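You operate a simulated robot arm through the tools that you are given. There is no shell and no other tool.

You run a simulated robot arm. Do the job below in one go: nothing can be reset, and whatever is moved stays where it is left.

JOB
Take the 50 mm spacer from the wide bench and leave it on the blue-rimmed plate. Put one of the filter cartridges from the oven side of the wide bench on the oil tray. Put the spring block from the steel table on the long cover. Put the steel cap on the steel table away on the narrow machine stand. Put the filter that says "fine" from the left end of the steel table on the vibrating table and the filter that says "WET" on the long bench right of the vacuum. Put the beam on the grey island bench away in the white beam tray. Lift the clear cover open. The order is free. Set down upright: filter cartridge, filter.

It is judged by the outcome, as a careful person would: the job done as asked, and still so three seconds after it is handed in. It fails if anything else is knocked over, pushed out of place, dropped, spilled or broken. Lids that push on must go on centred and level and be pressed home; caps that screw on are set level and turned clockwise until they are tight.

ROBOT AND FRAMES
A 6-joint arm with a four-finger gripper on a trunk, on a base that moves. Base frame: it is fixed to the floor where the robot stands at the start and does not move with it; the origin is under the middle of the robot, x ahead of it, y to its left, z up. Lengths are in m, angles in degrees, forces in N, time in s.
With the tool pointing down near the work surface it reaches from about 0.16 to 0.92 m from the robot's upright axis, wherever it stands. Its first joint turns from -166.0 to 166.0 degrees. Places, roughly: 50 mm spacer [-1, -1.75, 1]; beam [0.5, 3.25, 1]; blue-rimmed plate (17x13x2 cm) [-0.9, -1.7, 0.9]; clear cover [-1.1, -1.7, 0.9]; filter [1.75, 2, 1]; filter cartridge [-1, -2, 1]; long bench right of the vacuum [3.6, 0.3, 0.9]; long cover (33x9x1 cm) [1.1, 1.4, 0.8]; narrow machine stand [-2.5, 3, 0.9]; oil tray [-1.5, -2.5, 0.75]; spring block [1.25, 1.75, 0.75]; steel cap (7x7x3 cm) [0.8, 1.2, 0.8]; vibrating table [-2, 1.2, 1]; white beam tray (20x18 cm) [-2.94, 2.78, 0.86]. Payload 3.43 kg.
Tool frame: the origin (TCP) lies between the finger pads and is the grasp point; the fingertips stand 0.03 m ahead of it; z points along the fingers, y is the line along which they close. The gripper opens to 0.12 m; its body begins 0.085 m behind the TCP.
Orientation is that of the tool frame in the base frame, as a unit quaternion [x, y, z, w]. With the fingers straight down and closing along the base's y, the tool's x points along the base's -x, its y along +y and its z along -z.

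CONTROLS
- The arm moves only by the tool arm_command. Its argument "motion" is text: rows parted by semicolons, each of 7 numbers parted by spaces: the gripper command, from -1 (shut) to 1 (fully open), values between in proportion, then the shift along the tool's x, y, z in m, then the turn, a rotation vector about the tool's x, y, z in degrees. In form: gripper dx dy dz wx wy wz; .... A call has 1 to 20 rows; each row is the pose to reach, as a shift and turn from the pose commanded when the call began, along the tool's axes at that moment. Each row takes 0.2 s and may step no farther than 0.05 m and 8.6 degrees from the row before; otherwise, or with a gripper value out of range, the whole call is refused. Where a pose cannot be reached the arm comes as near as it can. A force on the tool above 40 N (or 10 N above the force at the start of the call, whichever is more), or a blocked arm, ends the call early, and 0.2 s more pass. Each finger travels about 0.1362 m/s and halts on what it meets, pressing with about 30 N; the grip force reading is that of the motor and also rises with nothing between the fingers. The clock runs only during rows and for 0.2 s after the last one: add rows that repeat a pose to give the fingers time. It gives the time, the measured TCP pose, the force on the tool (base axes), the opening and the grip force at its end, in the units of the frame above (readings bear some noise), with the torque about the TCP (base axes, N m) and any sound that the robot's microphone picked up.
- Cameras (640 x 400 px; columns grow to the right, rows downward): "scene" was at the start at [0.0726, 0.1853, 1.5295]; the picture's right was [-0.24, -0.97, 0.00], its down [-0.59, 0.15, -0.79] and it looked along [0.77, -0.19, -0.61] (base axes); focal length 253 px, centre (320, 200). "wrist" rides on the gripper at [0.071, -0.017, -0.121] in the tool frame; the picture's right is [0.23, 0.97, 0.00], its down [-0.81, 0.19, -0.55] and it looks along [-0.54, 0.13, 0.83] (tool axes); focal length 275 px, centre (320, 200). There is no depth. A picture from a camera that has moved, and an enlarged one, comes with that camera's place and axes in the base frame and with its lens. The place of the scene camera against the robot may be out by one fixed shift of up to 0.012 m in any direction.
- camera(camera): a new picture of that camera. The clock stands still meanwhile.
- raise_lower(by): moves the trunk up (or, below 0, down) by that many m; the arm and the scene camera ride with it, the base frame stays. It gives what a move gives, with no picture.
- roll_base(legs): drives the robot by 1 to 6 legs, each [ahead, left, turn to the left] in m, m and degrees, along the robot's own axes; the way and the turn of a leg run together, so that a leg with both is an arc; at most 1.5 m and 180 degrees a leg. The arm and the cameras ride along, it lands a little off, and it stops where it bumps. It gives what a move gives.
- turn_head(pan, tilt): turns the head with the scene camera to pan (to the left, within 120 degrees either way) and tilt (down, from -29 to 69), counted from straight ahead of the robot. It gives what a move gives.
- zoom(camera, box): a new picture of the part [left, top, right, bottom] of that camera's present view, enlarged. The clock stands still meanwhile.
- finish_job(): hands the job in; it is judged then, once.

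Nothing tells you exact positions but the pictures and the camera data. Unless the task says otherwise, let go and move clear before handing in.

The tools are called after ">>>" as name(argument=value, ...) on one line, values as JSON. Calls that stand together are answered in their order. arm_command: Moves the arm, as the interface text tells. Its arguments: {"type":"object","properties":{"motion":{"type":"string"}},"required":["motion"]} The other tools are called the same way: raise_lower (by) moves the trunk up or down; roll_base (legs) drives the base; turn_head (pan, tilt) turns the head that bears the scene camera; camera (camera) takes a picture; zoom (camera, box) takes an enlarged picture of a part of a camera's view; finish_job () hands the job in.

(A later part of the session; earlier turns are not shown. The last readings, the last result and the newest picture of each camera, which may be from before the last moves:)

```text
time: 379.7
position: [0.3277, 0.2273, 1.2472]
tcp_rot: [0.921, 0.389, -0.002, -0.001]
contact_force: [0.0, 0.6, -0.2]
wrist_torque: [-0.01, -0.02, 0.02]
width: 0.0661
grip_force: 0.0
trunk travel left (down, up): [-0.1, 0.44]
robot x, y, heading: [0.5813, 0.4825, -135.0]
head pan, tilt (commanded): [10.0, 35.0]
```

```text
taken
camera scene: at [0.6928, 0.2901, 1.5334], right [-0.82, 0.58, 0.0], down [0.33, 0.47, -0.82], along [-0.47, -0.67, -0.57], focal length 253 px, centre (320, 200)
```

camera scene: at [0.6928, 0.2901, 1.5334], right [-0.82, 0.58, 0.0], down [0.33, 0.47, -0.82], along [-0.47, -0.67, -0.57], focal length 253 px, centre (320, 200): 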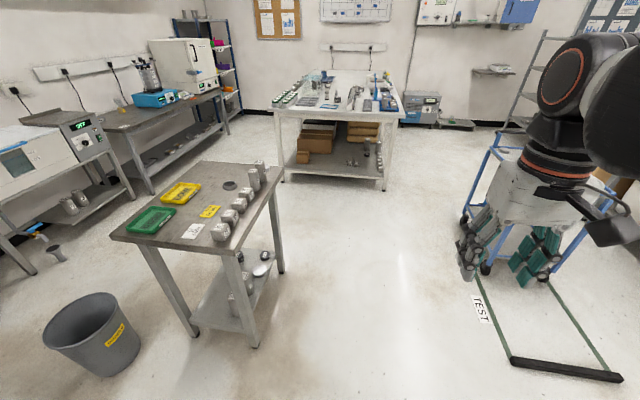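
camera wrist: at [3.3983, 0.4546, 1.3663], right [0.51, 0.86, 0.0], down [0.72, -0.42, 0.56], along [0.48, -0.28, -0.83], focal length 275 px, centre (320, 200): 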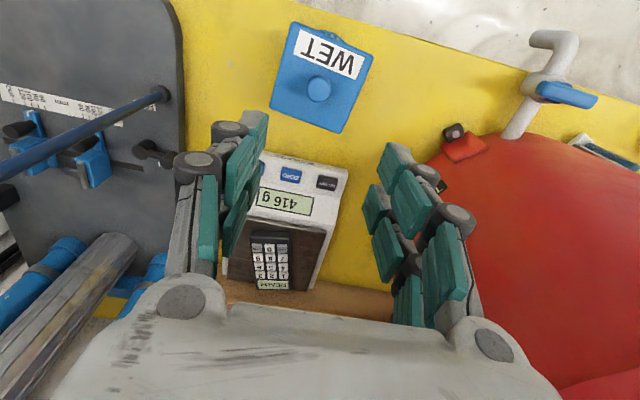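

The way to the wide bench is clear between the cube table and the cart.

>>> roll_base(legs=[[1.5, 0.05, 0], [0.3, 0.35, 0]])

>>> camera(camera="scene")

>>> camera(camera="wrist")

```text
refused: leg 1 is longer than a leg can be; nothing moved
```

```text
taken
camera scene: at [0.6928, 0.2901, 1.5334], right [-0.82, 0.58, 0.0], down [0.33, 0.47, -0.82], along [-0.47, -0.67, -0.57], focal length 253 px, centre (320, 200)
```

scene: 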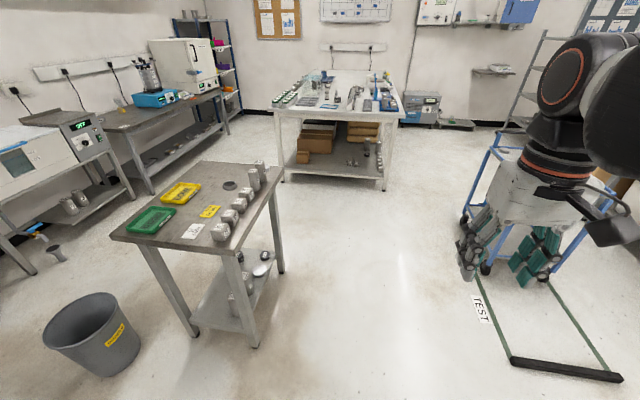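

```text
taken
camera wrist: at [0.3658, 0.2919, 1.3678], right [0.86, -0.51, 0.0], down [-0.43, -0.71, 0.56], along [-0.29, -0.48, -0.83], focal length 275 px, centre (320, 200)
```

wrist: 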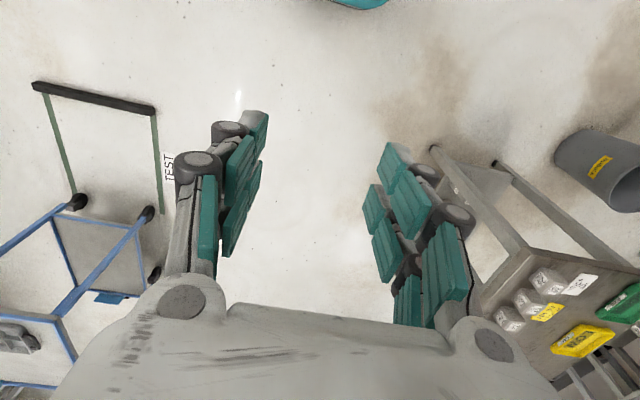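

>>> roll_base(legs=[[1.48, 0.05, 0], [0.3, 0.35, 0]])

>>> camera(camera="scene")

>>> camera(camera="wrist")

```text
time: 389.3
position: [-0.6542, -1.302, 1.2474]
tcp_rot: [0.921, 0.389, -0.003, 0.0]
contact_force: [1.4, 0.2, 0.5]
wrist_torque: [0.0, -0.03, -0.01]
width: 0.0663
grip_force: 0.1
trunk travel left (down, up): [-0.1, 0.44]
robot x, y, heading: [-0.4037, -1.0458, -135.3]
head pan, tilt (commanded): [10.0, 35.0]
```

```text
taken
camera scene: at [-0.2889, -1.2402, 1.5334], right [-0.82, 0.58, 0.0], down [0.33, 0.47, -0.82], along [-0.47, -0.67, -0.57], focal length 253 px, centre (320, 200)
```

scene: 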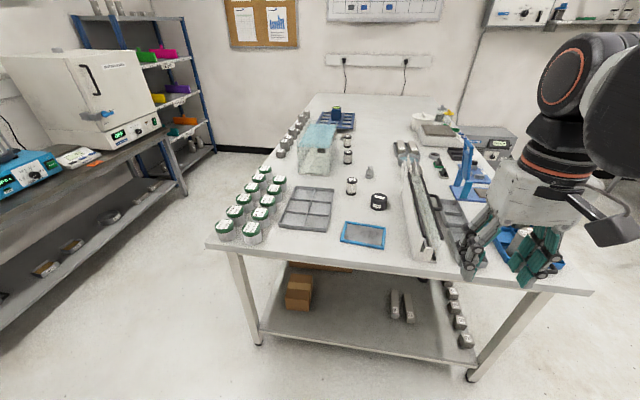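

```text
taken
camera wrist: at [-0.6159, -1.2379, 1.3678], right [0.86, -0.51, 0.0], down [-0.43, -0.71, 0.56], along [-0.29, -0.48, -0.83], focal length 275 px, centre (320, 200)
```

wrist: 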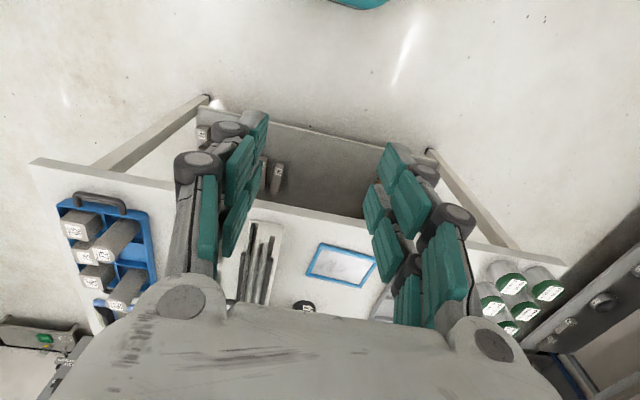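

Now the wide bench is in view. I'll zoom in for details of its contents.

>>> zoom(camera="scene", box=[205, 90, 405, 250])

>>> zoom(camera="scene", box=[325, 130, 475, 270])

>>> zoom(camera="scene", box=[285, 95, 385, 165])

```text
2.50 times, centred on (305, 170) of scene
camera zoom: at [-0.2889, -1.2402, 1.5334], right [-0.82, 0.58, 0.0], down [0.33, 0.47, -0.82], along [-0.47, -0.67, -0.57], focal length 632 px, centre (358, 275)
```

zoom: 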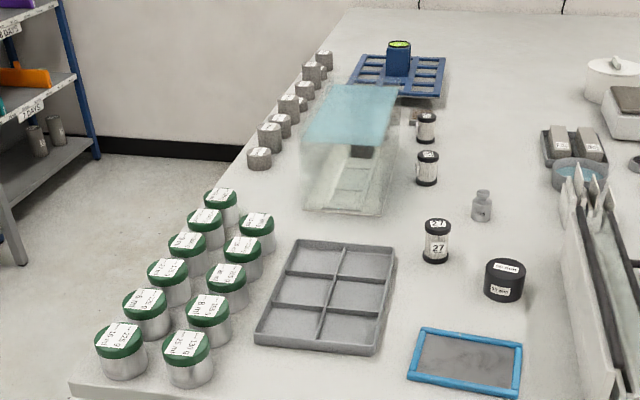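

```text
2.86 times, centred on (400, 200) of scene
camera zoom: at [-0.2889, -1.2402, 1.5334], right [-0.82, 0.58, 0.0], down [0.33, 0.47, -0.82], along [-0.47, -0.67, -0.57], focal length 722 px, centre (91, 200)
```

zoom: 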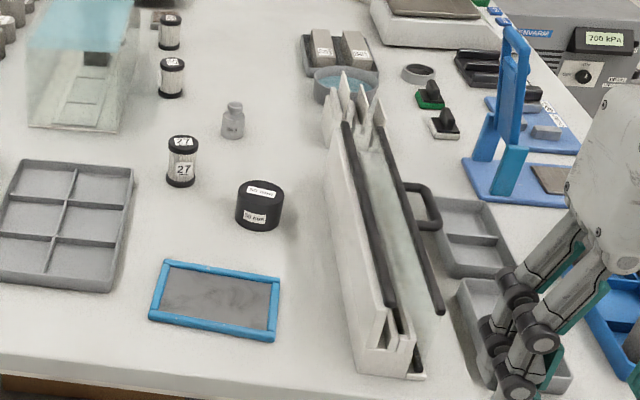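

```text
5.71 times, centred on (335, 130) of scene
camera zoom: at [-0.2889, -1.2402, 1.5334], right [-0.82, 0.58, 0.0], down [0.33, 0.47, -0.82], along [-0.47, -0.67, -0.57], focal length 1444 px, centre (234, 600)
```

zoom: 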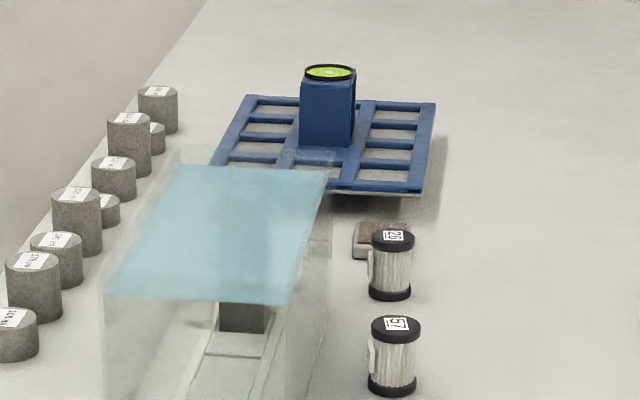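

I can identify the blue-rimmed plate, the black "50 mm" spacer, the three black-capped filter cartridges, a small brown-topped oil tray behind them, and the long white unit with a clear cover. I'll move closer to the bench.

>>> roll_base(legs=[[0.23, 0.03, 0]])

>>> camera(camera="scene")

>>> camera(camera="wrist")

```text
time: 391.1
position: [-0.7949, -1.4842, 1.2472]
tcp_rot: [0.922, 0.388, -0.002, 0.0]
contact_force: [-0.3, -1.0, 0.3]
wrist_torque: [-0.02, -0.01, 0.0]
width: 0.0658
grip_force: 0.1
trunk travel left (down, up): [-0.1, 0.44]
robot x, y, heading: [-0.5437, -1.2286, -135.2]
head pan, tilt (commanded): [10.0, 35.0]
```

```text
taken
camera scene: at [-0.4295, -1.4222, 1.5333], right [-0.82, 0.58, 0.0], down [0.33, 0.47, -0.82], along [-0.47, -0.67, -0.57], focal length 253 px, centre (320, 200)
```

scene: 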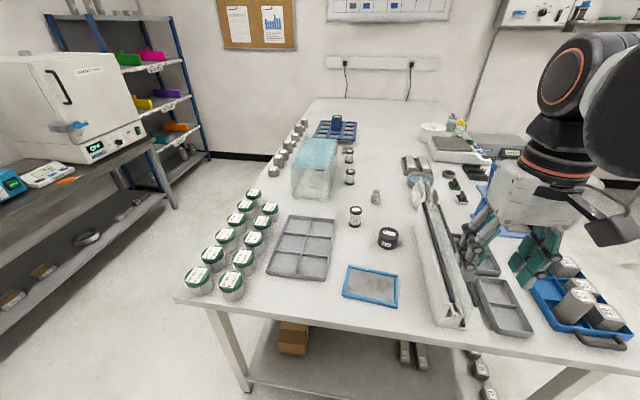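

```text
taken
camera wrist: at [-0.7565, -1.42, 1.3677], right [0.86, -0.51, 0.0], down [-0.43, -0.71, 0.56], along [-0.29, -0.48, -0.83], focal length 275 px, centre (320, 200)
```

wrist: 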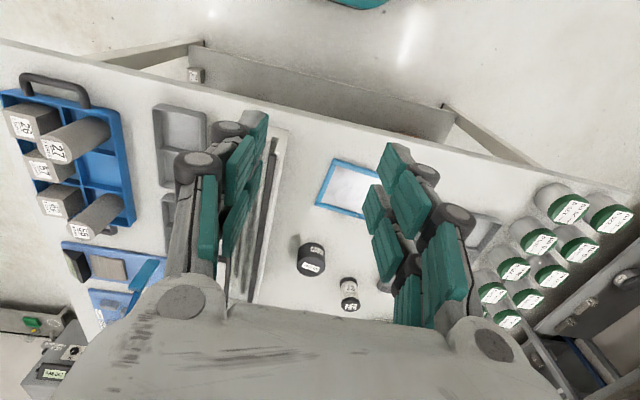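

Moving the arm for a closer look at the spacer.

>>> arm_command(motion="0.4 -0.04 0.0105 0 0 0 0; 0.4 -0.08 0.021 0 0 0 0; 0.6 -0.12 0.032 0 0 0 0; 0.8 -0.16 0.0425 0.02 0 0 0; 1 -0.2 0.053 0.04 0 0 0; 1 -0.24 0.064 0.06 0 0 0; 1 -0.28 0.0745 0.08 0 0 0; 1 -0.28 0.0745 0.08 0 0 0")

>>> camera(camera="wrist")

```text
time: 392.9
position: [-0.937, -1.739, 1.1668]
tcp_rot: [0.922, 0.388, -0.002, 0.0]
contact_force: [-0.5, -0.4, 0.4]
wrist_torque: [0.01, -0.02, 0.0]
width: 0.12
grip_force: 0.1
trunk travel left (down, up): [-0.1, 0.44]
robot x, y, heading: [-0.5401, -1.2269, -135.1]
head pan, tilt (commanded): [10.0, 35.0]
```

```text
taken
camera wrist: at [-0.8983, -1.6734, 1.2881], right [0.86, -0.51, 0.0], down [-0.43, -0.71, 0.56], along [-0.29, -0.48, -0.83], focal length 275 px, centre (320, 200)
```

wrist: 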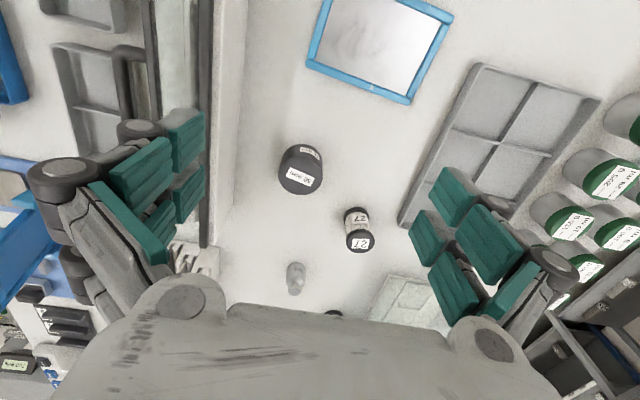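

>>> zoom(camera="wrist", box=[250, 110, 400, 260])

>>> zoom(camera="wrist", box=[290, 0, 470, 120])

```text
2.67 times, centred on (325, 185) of wrist
camera zoom: at [-0.8983, -1.6734, 1.2881], right [0.86, -0.51, 0.0], down [-0.43, -0.71, 0.56], along [-0.29, -0.48, -0.83], focal length 734 px, centre (307, 240)
```

zoom: 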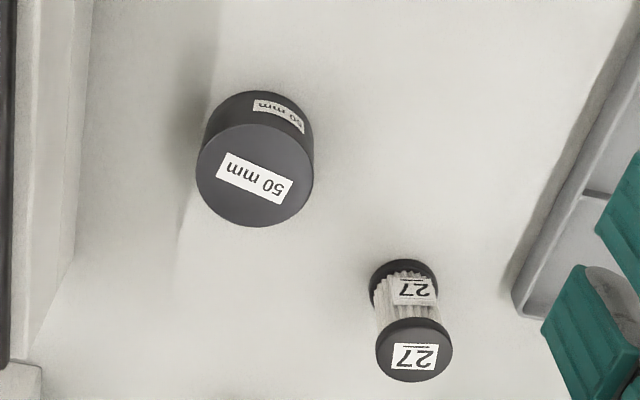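

```text
3.33 times, centred on (380, 60) of wrist
camera zoom: at [-0.8983, -1.6734, 1.2881], right [0.86, -0.51, 0.0], down [-0.43, -0.71, 0.56], along [-0.29, -0.48, -0.83], focal length 918 px, centre (120, 667)
```

zoom: 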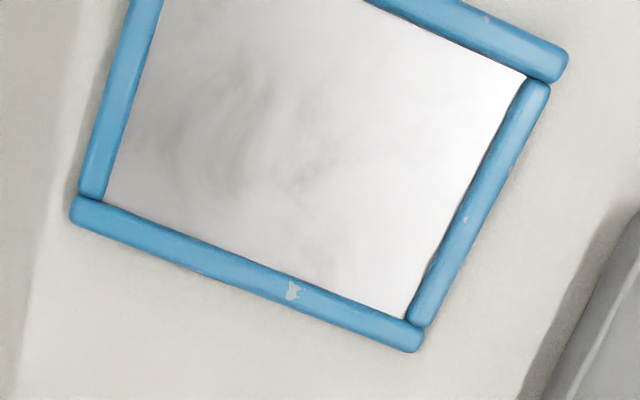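

The spacer is confirmed "50 mm", near (-1.029, -1.834). The clear-cover unit stands close on its right, so I'll rotate the gripper to close front-to-back and hover over it.

>>> arm_command(motion="0.7 -0.012 0 0 0 0 8.2; 0.7 -0.024 0 0 0 0 16.4; 0.7 -0.036 0 0 0 0 24.6; 0.7 -0.048 0 0 0 0 32.8; 0.7 -0.06 0 0 0 0 41; 0.7 -0.072 0 0 0 0 49.2; 0.7 -0.084 0 0 0 0 57.4; 0.7 -0.096 0 0 0 0 65.6; 0.7 -0.108 0 0 0 0 73.8; 0.7 -0.12 0 0 0 0 82; 0.7 -0.1324 0 0 0 0 90; 0.7 -0.1324 0 0 0 0 90")

>>> camera(camera="wrist")

>>> camera(camera="scene")

```text
time: 395.5
position: [-1.0294, -1.8331, 1.1696]
tcp_rot: [0.926, -0.377, -0.001, 0.001]
contact_force: [0.2, -0.7, 1.2]
wrist_torque: [0.04, -0.03, -0.03]
width: 0.1019
grip_force: 0.0
trunk travel left (down, up): [-0.1, 0.44]
robot x, y, heading: [-0.5466, -1.2256, -135.2]
head pan, tilt (commanded): [10.0, 35.0]
```

```text
taken
camera wrist: at [-0.9668, -1.8695, 1.2896], right [-0.52, -0.86, 0.0], down [-0.71, 0.43, 0.55], along [-0.48, 0.28, -0.83], focal length 275 px, centre (320, 200)
```

wrist: 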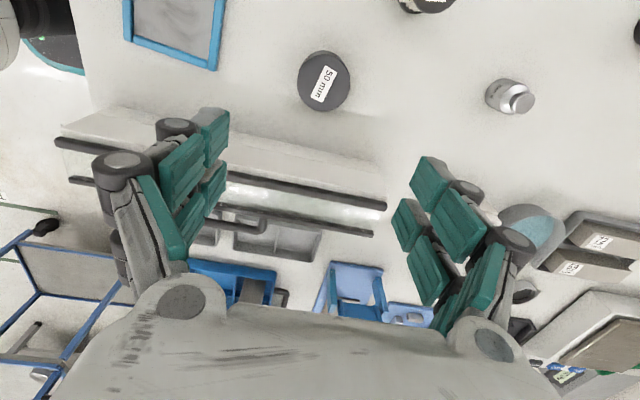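

```text
taken
camera scene: at [-0.4296, -1.4224, 1.5334], right [-0.82, 0.58, 0.0], down [0.33, 0.47, -0.82], along [-0.47, -0.67, -0.57], focal length 253 px, centre (320, 200)
```

scene: 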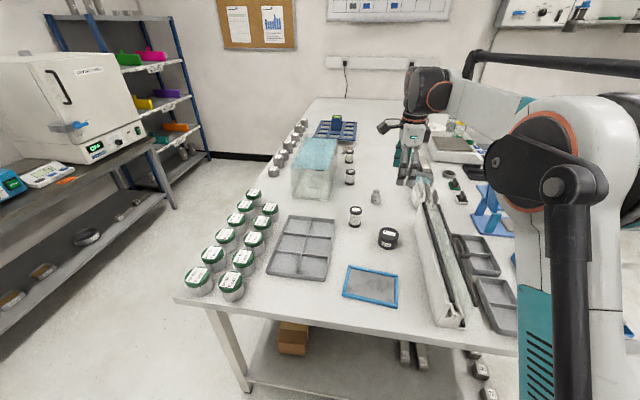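

Spacer is directly below. Descending most of the way and checking.

>>> arm_command(motion="0.7 0.002 0.002 0.045 0 0 0; 0.7 0.002 0.002 0.09 0 0 0; 0.7 0.002 0.002 0.135 0 0 0; 0.7 0.002 0.002 0.18 0 0 0; 0.7 0.002 0.002 0.18 0 0 0")

>>> camera(camera="wrist")

>>> zoom(camera="scene", box=[330, 100, 490, 280])

```text
time: 396.7
position: [-1.0286, -1.8358, 0.9881]
tcp_rot: [0.926, -0.377, -0.002, 0.001]
contact_force: [-0.5, 0.2, 0.2]
wrist_torque: [0.01, 0.0, 0.0]
width: 0.1018
grip_force: 0.1
trunk travel left (down, up): [-0.1, 0.44]
robot x, y, heading: [-0.5431, -1.2278, -135.1]
head pan, tilt (commanded): [10.0, 35.0]
```

```text
taken
camera wrist: at [-0.9659, -1.8725, 1.1083], right [-0.51, -0.86, 0.0], down [-0.71, 0.43, 0.56], along [-0.48, 0.28, -0.83], focal length 275 px, centre (320, 200)
```

wrist: 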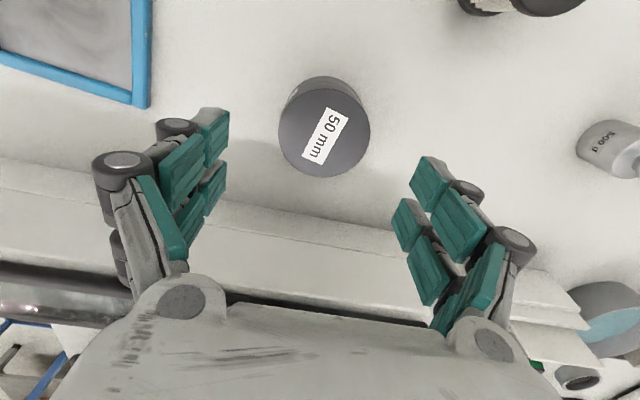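

```text
2.22 times, centred on (410, 190) of scene
camera zoom: at [-0.4297, -1.4226, 1.5334], right [-0.82, 0.58, 0.0], down [0.33, 0.47, -0.82], along [-0.47, -0.67, -0.57], focal length 562 px, centre (120, 222)
```

zoom: 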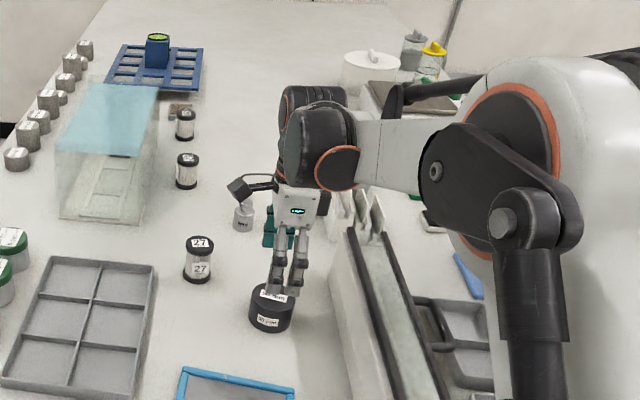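

>>> arm_command(motion="0.7 -0.001 0.001 0.035 0 0 0; 0.7 -0.001 0.001 0.06 0 0 0; 0.7 -0.001 0.001 0.07 0 0 0; 0.7 -0.001 0.001 0.07 0 0 0; 0.3 -0.001 0.001 0.07 0 0 0; -1 -0.001 0.001 0.07 0 0 0; -1 -0.001 0.001 0.07 0 0 0; -1 -0.001 0.001 0.07 0 0 0")

>>> camera(camera="wrist")

>>> zoom(camera="scene", box=[330, 150, 490, 280])

```text
time: 398.5
position: [-1.0324, -1.8344, 0.9193]
tcp_rot: [0.927, -0.376, -0.001, 0.002]
contact_force: [-5.9, -7.1, 9.1]
wrist_torque: [-0.25, 0.03, -0.03]
width: 0.0689
grip_force: 30.0
trunk travel left (down, up): [-0.1, 0.44]
robot x, y, heading: [-0.539, -1.2281, -135.0]
head pan, tilt (commanded): [10.0, 35.0]
```

```text
taken
camera wrist: at [-0.9684, -1.8712, 1.0398], right [-0.51, -0.86, 0.0], down [-0.71, 0.43, 0.56], along [-0.48, 0.28, -0.83], focal length 275 px, centre (320, 200)
```

wrist: 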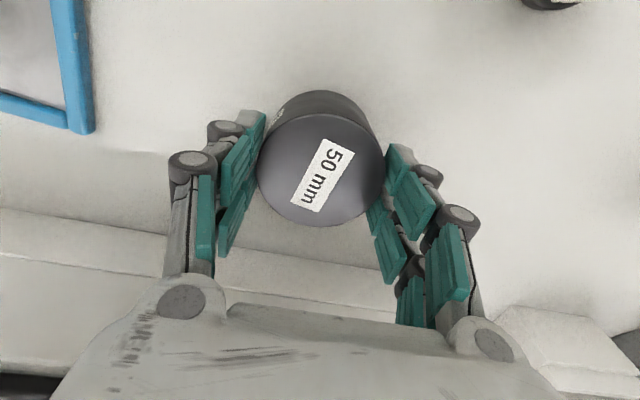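

```text
3.08 times, centred on (410, 215) of scene
camera zoom: at [-0.4296, -1.4223, 1.5334], right [-0.82, 0.58, 0.0], down [0.33, 0.47, -0.82], along [-0.47, -0.67, -0.57], focal length 778 px, centre (43, 154)
```

zoom: 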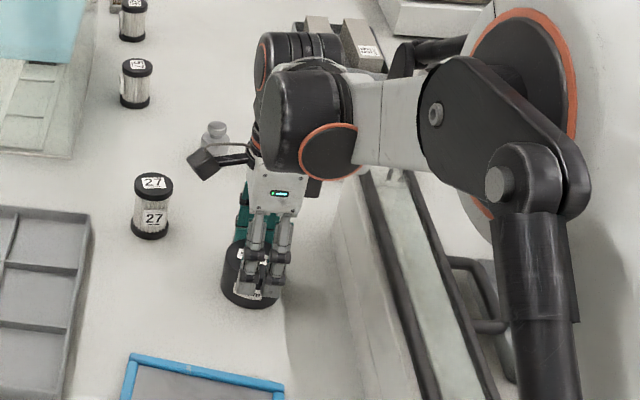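

Gripped at 69 mm. Lifting slowly.

>>> arm_command(motion="-1 0 0 -0.01 0 0 0; -1 0 0 -0.025 0 0 0; -1 0 0 -0.05 0 0 0; -1 0 0 -0.08 0 0 0; -1 0 0 -0.08 0 0 0")

>>> camera(camera="wrist")

```text
time: 399.7
position: [-1.033, -1.8363, 0.9969]
tcp_rot: [0.926, -0.378, -0.001, 0.001]
contact_force: [1.0, 0.6, -14.3]
wrist_torque: [0.03, 0.04, 0.06]
width: 0.0689
grip_force: 30.2
trunk travel left (down, up): [-0.1, 0.44]
robot x, y, heading: [-0.539, -1.2255, -135.2]
head pan, tilt (commanded): [10.0, 35.0]
```

```text
taken
camera wrist: at [-0.9694, -1.8725, 1.1183], right [-0.51, -0.86, 0.0], down [-0.71, 0.43, 0.55], along [-0.48, 0.28, -0.83], focal length 275 px, centre (320, 200)
```

wrist: 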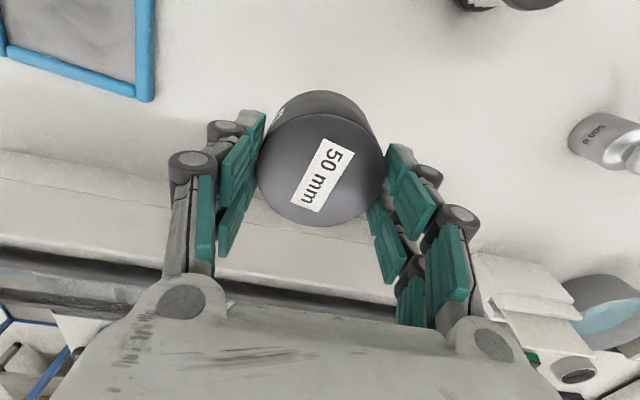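

It weighs about 1.4 kg and holds firm. Moving it towards the blue-rimmed plate.

>>> arm_command(motion="-1 0.008 -0.025 -0.01 0 0 0; -1 0.016 -0.055 -0.02 0 0 0; -1 0.025 -0.09 -0.03 0 0 0; -1 0.035 -0.125 -0.03 0 0 0; -1 0.045 -0.155 -0.03 0 0 0; -1 0.055 -0.18 -0.03 0 0 0; -1 0.062 -0.2 -0.03 0 0 0; -1 0.062 -0.2 -0.03 0 0 0")

>>> camera(camera="wrist")

>>> zoom(camera="scene", box=[310, 200, 470, 330])

```text
time: 401.5
position: [-0.849, -1.7354, 1.0273]
tcp_rot: [0.926, -0.377, -0.001, 0.002]
contact_force: [1.6, 0.1, -15.2]
wrist_torque: [0.03, 0.05, -0.01]
width: 0.0687
grip_force: 29.7
trunk travel left (down, up): [-0.1, 0.44]
robot x, y, heading: [-0.5429, -1.2293, -135.2]
head pan, tilt (commanded): [10.0, 35.0]
```

```text
taken
camera wrist: at [-0.7843, -1.7708, 1.1481], right [-0.51, -0.86, 0.0], down [-0.71, 0.43, 0.56], along [-0.48, 0.28, -0.83], focal length 275 px, centre (320, 200)
```

wrist: 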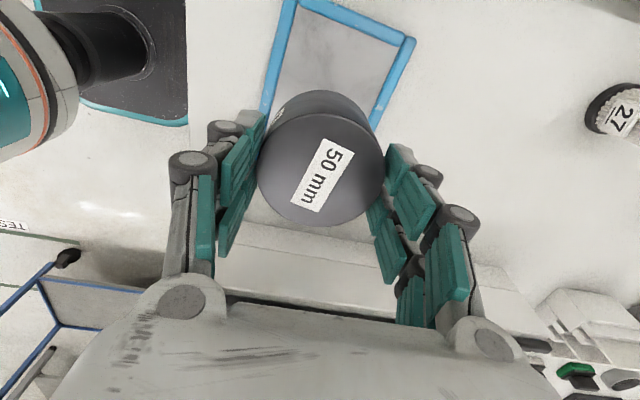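

```text
3.08 times, centred on (390, 265) of scene
camera zoom: at [-0.4298, -1.4229, 1.5332], right [-0.82, 0.58, 0.0], down [0.33, 0.47, -0.82], along [-0.47, -0.67, -0.57], focal length 778 px, centre (105, 0)
```

zoom: 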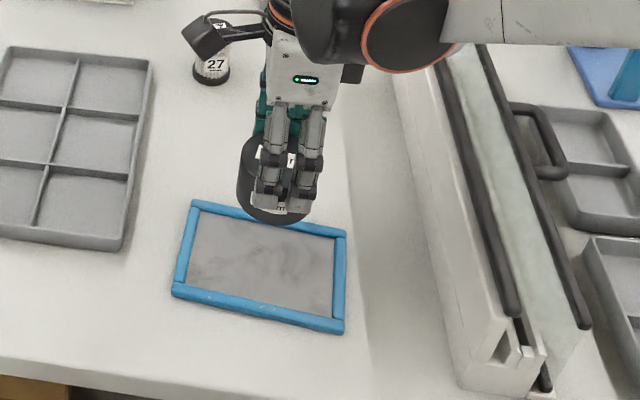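

TCP is within about 3 mm of the plate's centre. Lowering in small steps.

>>> arm_command(motion="-1 -0.001 0.002 0.03 0 0 0; -1 -0.001 0.002 0.06 0 0 0; -1 -0.001 0.002 0.078 0 0 0; -1 -0.001 0.002 0.082 0 0 0; -1 -0.001 0.002 0.082 0 0 0")

>>> zoom(camera="scene", box=[310, 220, 470, 330])

>>> camera(camera="wrist")

```text
time: 402.7
position: [-0.8488, -1.7366, 0.9453]
tcp_rot: [0.926, -0.377, -0.001, 0.001]
contact_force: [-0.1, 0.4, -15.6]
wrist_torque: [0.01, 0.01, 0.02]
width: 0.0687
grip_force: 30.2
trunk travel left (down, up): [-0.1, 0.44]
robot x, y, heading: [-0.5456, -1.2292, -135.1]
head pan, tilt (commanded): [10.0, 35.0]
```

```text
3.64 times, centred on (390, 275) of scene
camera zoom: at [-0.43, -1.4231, 1.5333], right [-0.82, 0.58, 0.0], down [0.33, 0.47, -0.82], along [-0.47, -0.67, -0.57], focal length 919 px, centre (66, -73)
```

zoom: 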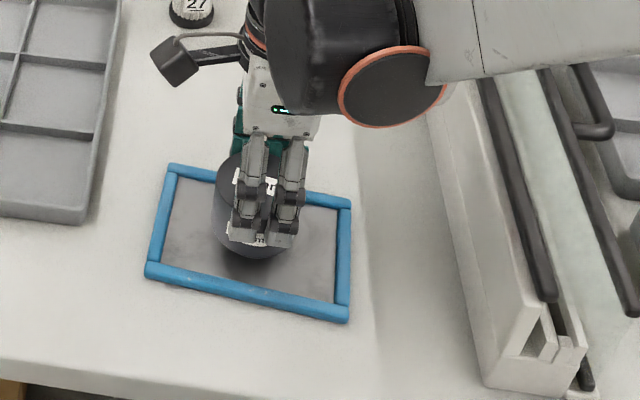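

```text
taken
camera wrist: at [-0.7857, -1.7726, 1.0662], right [-0.51, -0.86, 0.0], down [-0.71, 0.43, 0.56], along [-0.48, 0.28, -0.83], focal length 275 px, centre (320, 200)
```

wrist: 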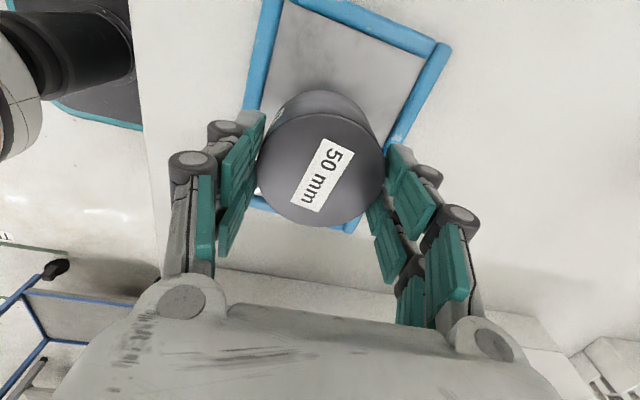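

I'll shift about 5 mm to centre it inside the rim, then lower until contact.

>>> arm_command(motion="-1 0.001 0.005 0.002 0 0 0; -1 0.001 0.005 0.005 0 0 0; -1 0.001 0.005 0.005 0 0 0")

>>> camera(camera="wrist")

```text
time: 403.5
position: [-0.8528, -1.7416, 0.9407]
tcp_rot: [0.927, -0.376, -0.002, 0.001]
contact_force: [0.3, -0.9, -14.7]
wrist_torque: [0.01, -0.04, -0.05]
width: 0.0689
grip_force: 30.2
trunk travel left (down, up): [-0.1, 0.44]
robot x, y, heading: [-0.5455, -1.2265, -135.3]
head pan, tilt (commanded): [10.0, 35.0]
```

```text
taken
camera wrist: at [-0.7891, -1.7771, 1.0619], right [-0.51, -0.86, 0.0], down [-0.71, 0.43, 0.56], along [-0.48, 0.28, -0.83], focal length 275 px, centre (320, 200)
```

wrist: 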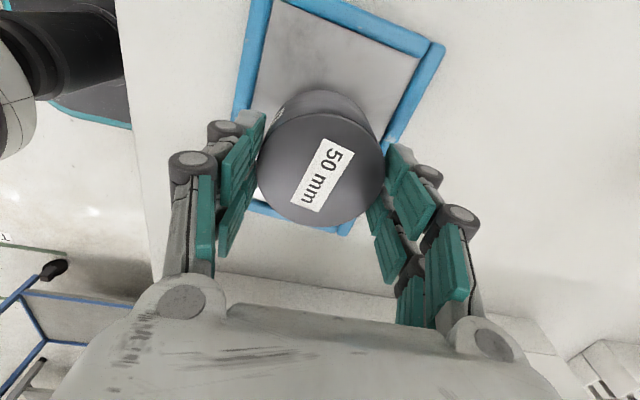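

>>> arm_command(motion="-1 0 0 0.003 0 0 0; -1 0 0 0.006 0 0 0; -1 0 0 0.006 0 0 0")

```text
time: 404.3
position: [-0.854, -1.7403, 0.9341]
tcp_rot: [0.926, -0.377, -0.001, 0.0]
contact_force: [0.1, -0.5, -15.3]
wrist_torque: [0.0, -0.01, -0.01]
width: 0.0687
grip_force: 30.0
trunk travel left (down, up): [-0.1, 0.44]
robot x, y, heading: [-0.5443, -1.2281, -135.1]
head pan, tilt (commanded): [10.0, 35.0]
```

>>> arm_command(motion="-1 0 0 0.003 0 0 0; -1 0 0 0.003 0 0 0")

```text
time: 404.9
position: [-0.8526, -1.7424, 0.9319]
tcp_rot: [0.926, -0.377, -0.002, 0.001]
contact_force: [-0.2, -0.4, -14.6]
wrist_torque: [0.04, 0.03, 0.0]
width: 0.069
grip_force: 30.0
trunk travel left (down, up): [-0.1, 0.44]
robot x, y, heading: [-0.5398, -1.227, -135.3]
head pan, tilt (commanded): [10.0, 35.0]
```

>>> arm_command(motion="-1 0 0 0.003 0 0 0; -1 0 0 0.003 0 0 0")

```text
time: 405.5
position: [-0.8535, -1.7406, 0.9287]
tcp_rot: [0.926, -0.377, -0.001, 0.001]
contact_force: [0.3, 0.0, -15.8]
wrist_torque: [0.06, 0.0, -0.03]
width: 0.069
grip_force: 30.2
trunk travel left (down, up): [-0.1, 0.44]
robot x, y, heading: [-0.5398, -1.23, -135.3]
head pan, tilt (commanded): [10.0, 35.0]
```

>>> arm_command(motion="-1 0 0 0.002 0 0 0; -1 0 0 0.002 0 0 0")

```text
time: 406.1
position: [-0.8532, -1.7408, 0.9277]
tcp_rot: [0.926, -0.377, -0.002, 0.002]
contact_force: [0.8, -0.2, -15.0]
wrist_torque: [-0.01, 0.01, 0.02]
width: 0.0688
grip_force: 29.8
trunk travel left (down, up): [-0.1, 0.44]
robot x, y, heading: [-0.5426, -1.2278, -135.2]
head pan, tilt (commanded): [10.0, 35.0]
```

>>> arm_command(motion="-1 0 0 0.002 0 0 0; -1 0 0 0.002 0 0 0")

```text
time: 406.7
position: [-0.8519, -1.7421, 0.9249]
tcp_rot: [0.926, -0.376, -0.001, 0.0]
contact_force: [0.0, -1.8, -3.9]
wrist_torque: [-0.04, 0.06, -0.01]
width: 0.069
grip_force: 29.9
trunk travel left (down, up): [-0.1, 0.44]
robot x, y, heading: [-0.5429, -1.2289, -135.2]
head pan, tilt (commanded): [10.0, 35.0]
```

Contact: most of the weight is now on the plate. Releasing and rising.

>>> arm_command(motion="-1 0 0 0.0008 0 0 0; 0.25 0 0 0.0008 0 0 0; 0.45 0 0 0.0008 0 0 0; 0.45 0 0 0.0008 0 0 0; 0.45 0 0 -0.03 0 0 0; 0.45 0 0 -0.07 0 0 0; 0.45 0 0 -0.12 0 0 0; 0.45 0 0 -0.17 0 0 0; 0.45 0 0 -0.22 0 0 0; 0.45 0 0 -0.22 0 0 0")

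>>> camera(camera="wrist")

>>> camera(camera="scene")

```text
time: 408.9
position: [-0.8509, -1.7418, 1.1445]
tcp_rot: [0.926, -0.377, -0.002, 0.002]
contact_force: [-1.1, 1.4, -0.7]
wrist_torque: [-0.04, 0.04, -0.05]
width: 0.0872
grip_force: 0.0
trunk travel left (down, up): [-0.1, 0.44]
robot x, y, heading: [-0.5388, -1.2253, -135.0]
head pan, tilt (commanded): [10.0, 35.0]
```

```text
taken
camera wrist: at [-0.7876, -1.7778, 1.2654], right [-0.51, -0.86, 0.0], down [-0.71, 0.43, 0.56], along [-0.48, 0.28, -0.83], focal length 275 px, centre (320, 200)
```

wrist: 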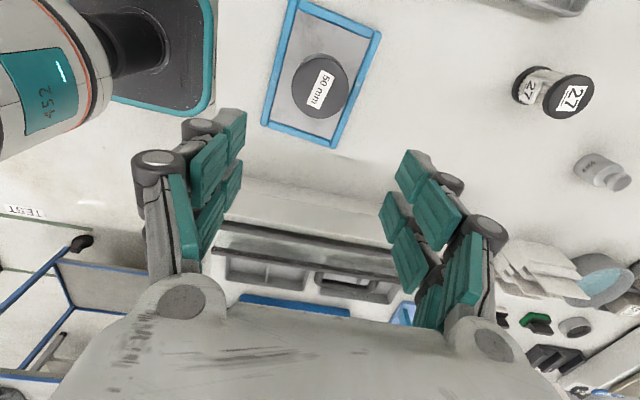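

```text
taken
camera scene: at [-0.4292, -1.4219, 1.5333], right [-0.82, 0.58, 0.0], down [0.33, 0.47, -0.82], along [-0.47, -0.67, -0.57], focal length 253 px, centre (320, 200)
```

scene: 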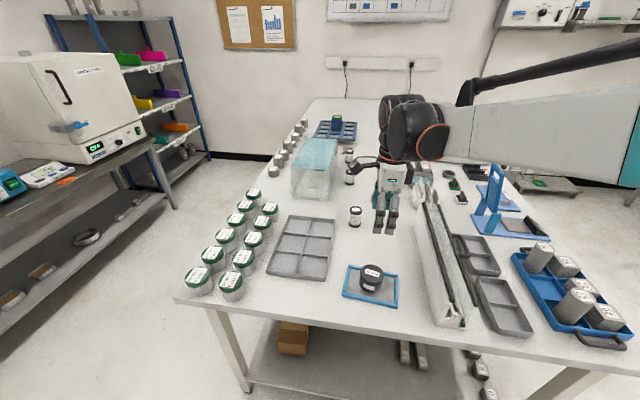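

The spacer sits centred on the blue-rimmed plate. Now I'll study the unit with the clear cover.

>>> zoom(camera="scene", box=[395, 170, 545, 340])

>>> zoom(camera="wrist", box=[200, 160, 460, 330])

```text
2.35 times, centred on (470, 255) of scene
camera zoom: at [-0.4292, -1.4219, 1.5333], right [-0.82, 0.58, 0.0], down [0.33, 0.47, -0.82], along [-0.47, -0.67, -0.57], focal length 595 px, centre (-33, 71)
```

zoom: 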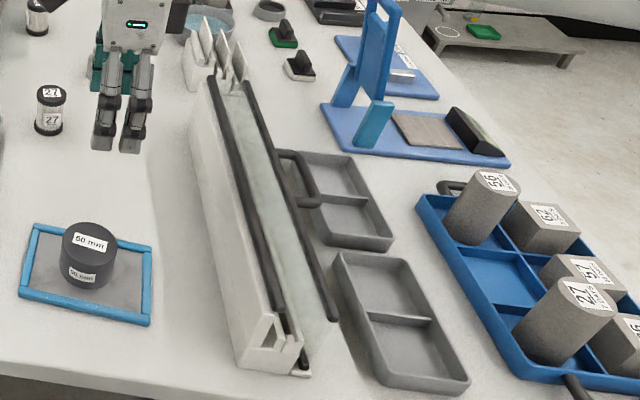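

```text
2.35 times, centred on (330, 245) of wrist
camera zoom: at [-0.7876, -1.7778, 1.2654], right [-0.51, -0.86, 0.0], down [-0.71, 0.43, 0.56], along [-0.48, 0.28, -0.83], focal length 648 px, centre (296, 94)
```

zoom: 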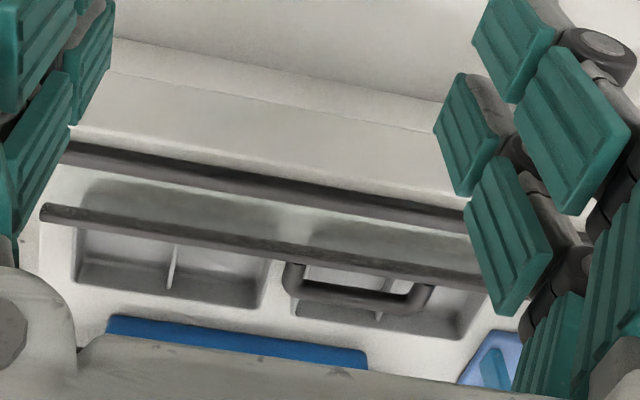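

The unit has a hinged clear panel with its hinge bar on the left and a D-handle on the right free edge near (-1.134, -1.624, 0.96). I'll look at its front-end profile to be sure how it opens.

>>> arm_command(motion="0.45 -0.0155 -0.026 0 0 0 -8.2; 0.45 -0.031 -0.052 0 0 0 -16.4; 0.45 -0.0465 -0.078 0 0 0 -24.6; 0.45 -0.062 -0.104 0 0 0 -32.8; 0.45 -0.0775 -0.13 0 0 0 -41; 0.45 -0.093 -0.156 0 0 0 -49.2; 0.45 -0.1085 -0.182 0 0 0 -57.4; 0.45 -0.124 -0.208 0 0 0 -65.6; 0.45 -0.1395 -0.234 0 0 0 -73.8; 0.45 -0.155 -0.26 0 0 0 -82; 0.45 -0.1704 -0.286 0 0 0 -90; 0.45 -0.1704 -0.286 0 0 0 -90")

>>> camera(camera="wrist")

>>> zoom(camera="scene", box=[395, 170, 545, 340])

```text
time: 411.5
position: [-0.7748, -1.4161, 1.1434]
tcp_rot: [0.921, 0.389, -0.003, -0.001]
contact_force: [-0.4, -0.6, 0.2]
wrist_torque: [0.03, 0.02, 0.03]
width: 0.0872
grip_force: 0.1
trunk travel left (down, up): [-0.1, 0.44]
robot x, y, heading: [-0.5443, -1.2274, -135.1]
head pan, tilt (commanded): [10.0, 35.0]
```

```text
taken
camera wrist: at [-0.7363, -1.351, 1.2647], right [0.86, -0.51, 0.0], down [-0.42, -0.71, 0.56], along [-0.29, -0.48, -0.83], focal length 275 px, centre (320, 200)
```

wrist: 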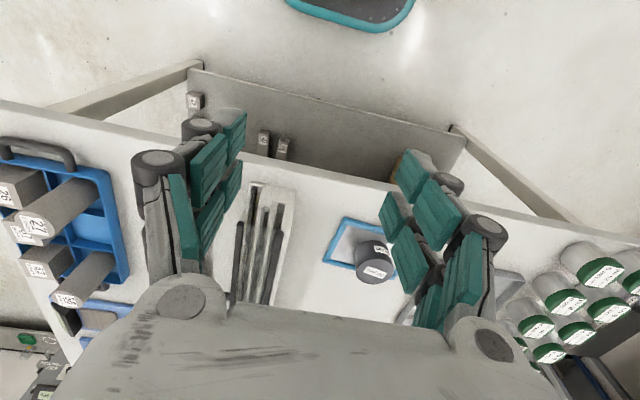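

```text
2.35 times, centred on (470, 255) of scene
camera zoom: at [-0.429, -1.4217, 1.5334], right [-0.82, 0.58, 0.0], down [0.33, 0.47, -0.82], along [-0.47, -0.67, -0.57], focal length 595 px, centre (-33, 71)
```

zoom: 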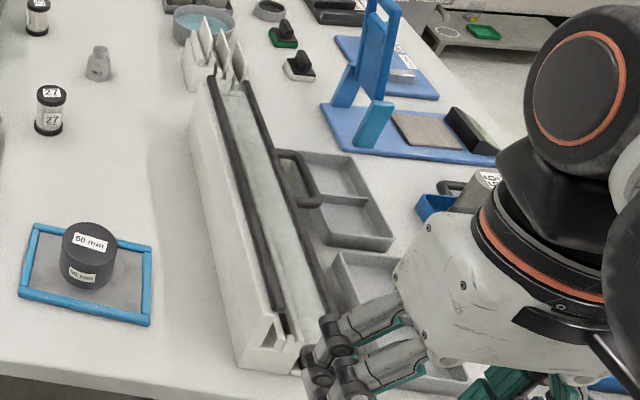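

I'll lower the wrist in front of the bench edge and tilt it a little to see the unit's end profile.

>>> arm_command(motion="0.45 0 0 0.03 0 -5 0; 0.45 0 0 0.06 0 -10 0; 0.45 0 0 0.09 0 -15 0; 0.45 0 0 0.12 0 -20 0; 0.45 0 0 0.16 0 -20 0; 0.45 0 0 0.16 0 -20 0")

>>> camera(camera="wrist")

>>> zoom(camera="wrist", box=[180, 150, 360, 310])

```text
time: 412.9
position: [-0.7749, -1.4155, 0.9816]
tcp_rot: [0.907, 0.383, -0.163, 0.067]
contact_force: [-0.7, -0.8, 0.2]
wrist_torque: [0.0, 0.0, 0.0]
width: 0.0872
grip_force: 0.0
trunk travel left (down, up): [-0.1, 0.44]
robot x, y, heading: [-0.5459, -1.2306, -135.0]
head pan, tilt (commanded): [10.0, 35.0]
```

```text
taken
camera wrist: at [-0.7106, -1.3256, 1.0711], right [0.85, -0.52, -0.08], down [-0.26, -0.54, 0.8], along [-0.46, -0.66, -0.6], focal length 275 px, centre (320, 200)
```

wrist: 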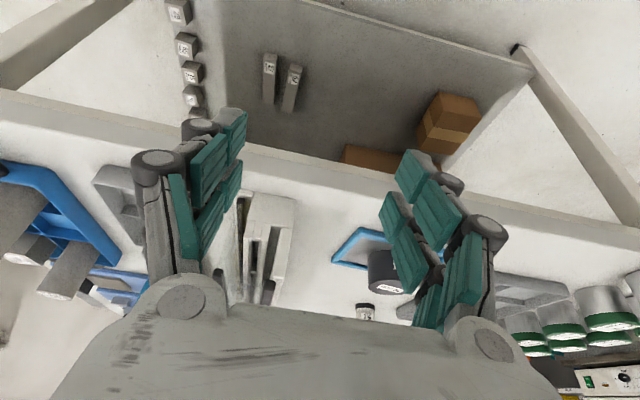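

```text
2.50 times, centred on (270, 230) of wrist
camera zoom: at [-0.7106, -1.3256, 1.0711], right [0.85, -0.52, -0.08], down [-0.26, -0.54, 0.8], along [-0.46, -0.66, -0.6], focal length 688 px, centre (445, 125)
```

zoom: 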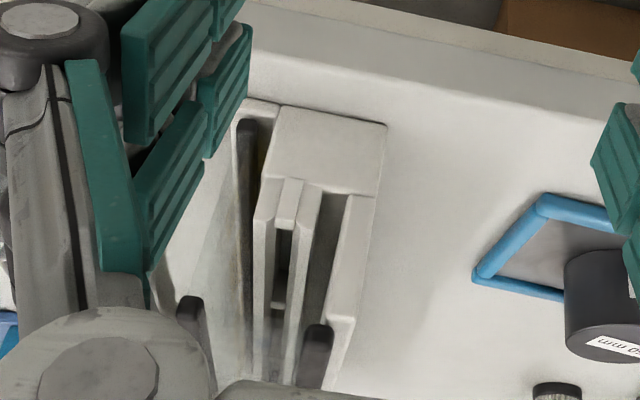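

>>> zoom(camera="scene", box=[405, 180, 485, 250])

>>> zoom(camera="scene", box=[430, 250, 500, 335])

>>> zoom(camera="wrist", box=[210, 180, 310, 310])

```text
5.71 times, centred on (445, 215) of scene
camera zoom: at [-0.43, -1.4225, 1.5334], right [-0.82, 0.58, 0.0], down [0.33, 0.47, -0.82], along [-0.47, -0.67, -0.57], focal length 1444 px, centre (-394, 114)
```

zoom: 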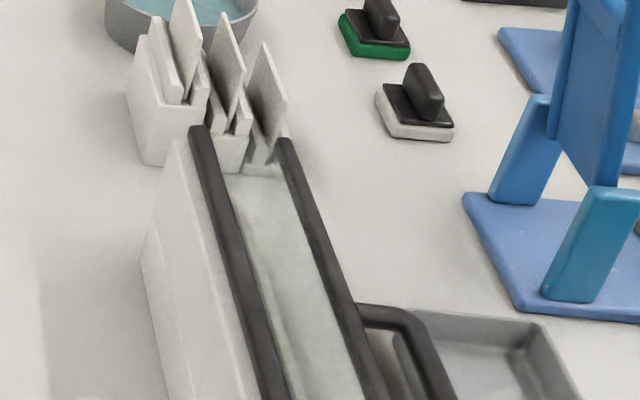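

```text
4.71 times, centred on (465, 292) of scene
camera zoom: at [-0.43, -1.4225, 1.5334], right [-0.82, 0.58, 0.0], down [0.33, 0.47, -0.82], along [-0.47, -0.67, -0.57], focal length 1189 px, centre (-362, -235)
```

zoom: 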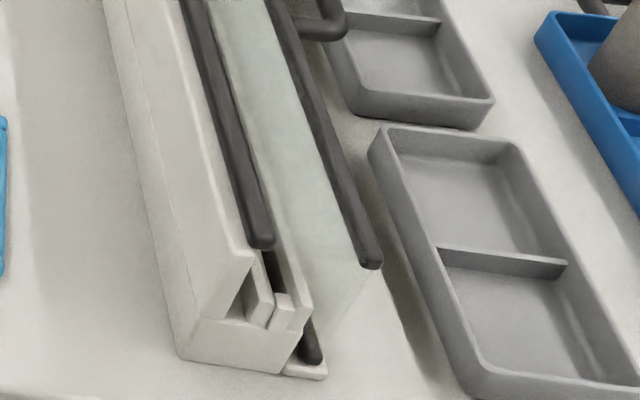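

```text
3.08 times, centred on (260, 245) of wrist
camera zoom: at [-0.7106, -1.3256, 1.0711], right [0.85, -0.52, -0.08], down [-0.26, -0.54, 0.8], along [-0.46, -0.66, -0.6], focal length 847 px, centre (505, 62)
```

zoom: 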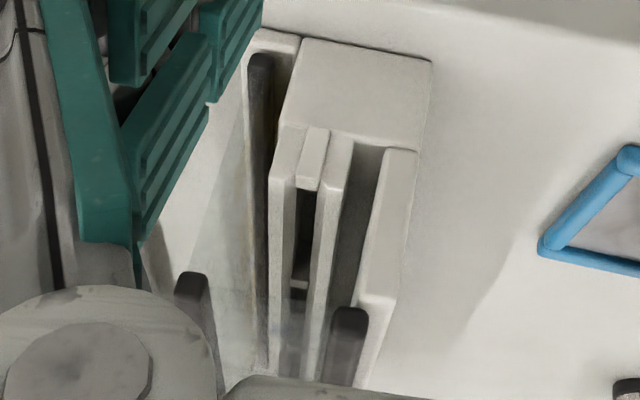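

I'll undo the tilt and then look at the unit from its right side.

>>> arm_command(motion="0.45 -0.011 0 -0.03 0 4 0; 0.45 -0.022 0 -0.06 0 8 0; 0.45 -0.033 0 -0.09 0 12 0; 0.45 -0.044 0 -0.12 0 16 0; 0.45 -0.0547 0 -0.1504 0 20 0; 0.45 -0.0547 0 -0.1504 0 20 0")

```text
time: 414.3
position: [-0.7744, -1.4167, 1.1443]
tcp_rot: [0.922, 0.388, -0.002, 0.0]
contact_force: [0.3, -0.4, -0.1]
wrist_torque: [0.01, -0.04, 0.0]
width: 0.0871
grip_force: 0.1
trunk travel left (down, up): [-0.1, 0.44]
robot x, y, heading: [-0.5408, -1.2254, -135.3]
head pan, tilt (commanded): [10.0, 35.0]
```

>>> arm_command(motion="0.45 -0.034 -0.022 0 0 0 -7.5; 0.45 -0.067 -0.044 0 0 0 -15; 0.45 -0.101 -0.066 0 0 0 -22.5; 0.45 -0.135 -0.087 0 0 0 -30; 0.45 -0.168 -0.109 0 0 0 -37.5; 0.45 -0.202 -0.131 0 0 0 -45; 0.45 -0.236 -0.153 0 0 0 -52.5; 0.45 -0.269 -0.175 0 0 0 -60; 0.45 -0.303 -0.197 0 0 0 -67.5; 0.45 -0.337 -0.219 0 0 0 -75; 0.45 -0.37 -0.24 0 0 0 -82.5; 0.45 -0.404 -0.2624 0 0 0 -90; 0.45 -0.404 -0.2624 0 0 0 -90")

>>> camera(camera="wrist")

>>> camera(camera="scene")

```text
time: 417.1
position: [-1.2432, -1.5248, 1.1453]
tcp_rot: [0.376, 0.927, -0.002, -0.002]
contact_force: [-0.7, -0.9, -1.1]
wrist_torque: [0.04, -0.03, 0.03]
width: 0.0871
grip_force: 0.0
trunk travel left (down, up): [-0.1, 0.44]
robot x, y, heading: [-0.5418, -1.2276, -135.2]
head pan, tilt (commanded): [10.0, 35.0]
```

```text
taken
camera wrist: at [-1.3054, -1.4845, 1.2657], right [0.51, 0.86, 0.0], down [0.72, -0.43, 0.55], along [0.47, -0.28, -0.83], focal length 275 px, centre (320, 200)
```

wrist: 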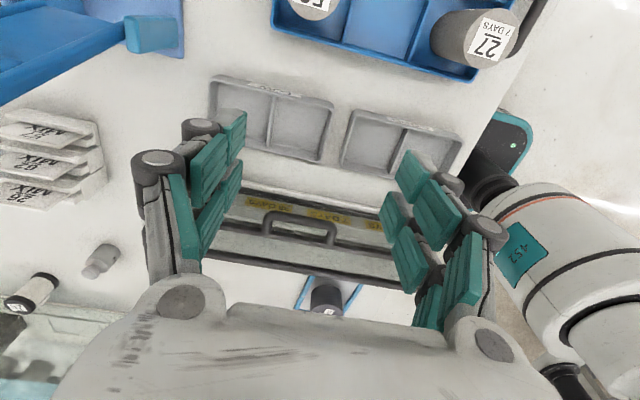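

```text
taken
camera scene: at [-0.4301, -1.4222, 1.5334], right [-0.82, 0.58, 0.0], down [0.33, 0.47, -0.82], along [-0.47, -0.67, -0.57], focal length 253 px, centre (320, 200)
```

scene: 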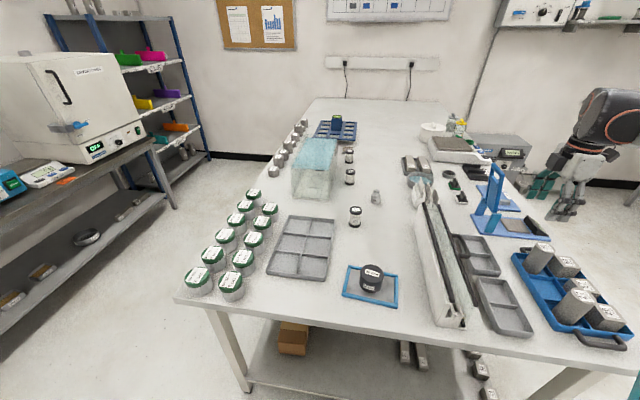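

>>> zoom(camera="wrist", box=[200, 160, 420, 300])

```text
2.86 times, centred on (310, 230) of wrist
camera zoom: at [-1.3054, -1.4845, 1.2657], right [0.51, 0.86, 0.0], down [0.72, -0.43, 0.55], along [0.47, -0.28, -0.83], focal length 786 px, centre (349, 114)
```

zoom: 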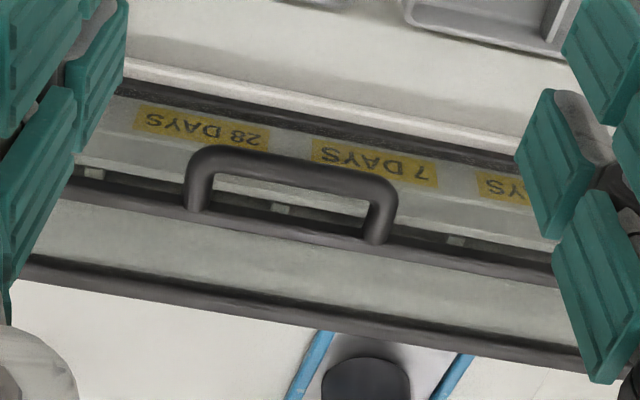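

From this side I see labels "28 DAYS", "7 DAYS" inside, the D-handle on the free edge, and a bar along the bottom. I'll lower and tilt the camera to confirm the panel and hinge.

>>> arm_command(motion="0.45 0 0 0.03 0 -5 0; 0.45 0 0 0.06 0 -10 0; 0.45 0 0 0.09 0 -15 0; 0.45 0 0 0.12 0 -20 0; 0.45 0 0 0.12 0 -25 0; 0.45 0 0 0.12 0 -25 0")

>>> camera(camera="wrist")

>>> zoom(camera="wrist", box=[200, 140, 420, 300])

```text
time: 418.5
position: [-1.2445, -1.5228, 1.0245]
tcp_rot: [0.367, 0.905, -0.083, 0.199]
contact_force: [-0.3, 0.1, -0.8]
wrist_torque: [0.03, 0.03, 0.04]
width: 0.0869
grip_force: 0.0
trunk travel left (down, up): [-0.1, 0.44]
robot x, y, heading: [-0.5402, -1.2288, -135.3]
head pan, tilt (commanded): [10.0, 35.0]
```

```text
taken
camera wrist: at [-1.3384, -1.4524, 1.1046], right [0.53, 0.84, -0.1], down [0.5, -0.21, 0.84], along [0.69, -0.5, -0.53], focal length 275 px, centre (320, 200)
```

wrist: 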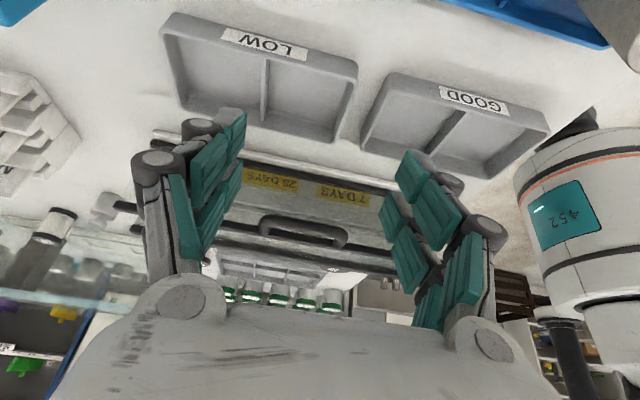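

```text
2.50 times, centred on (310, 220) of wrist
camera zoom: at [-1.3384, -1.4524, 1.1046], right [0.53, 0.84, -0.1], down [0.5, -0.21, 0.84], along [0.69, -0.5, -0.53], focal length 688 px, centre (345, 150)
```

zoom: 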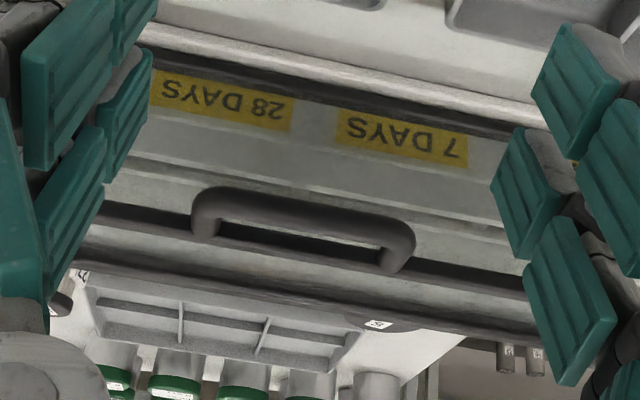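

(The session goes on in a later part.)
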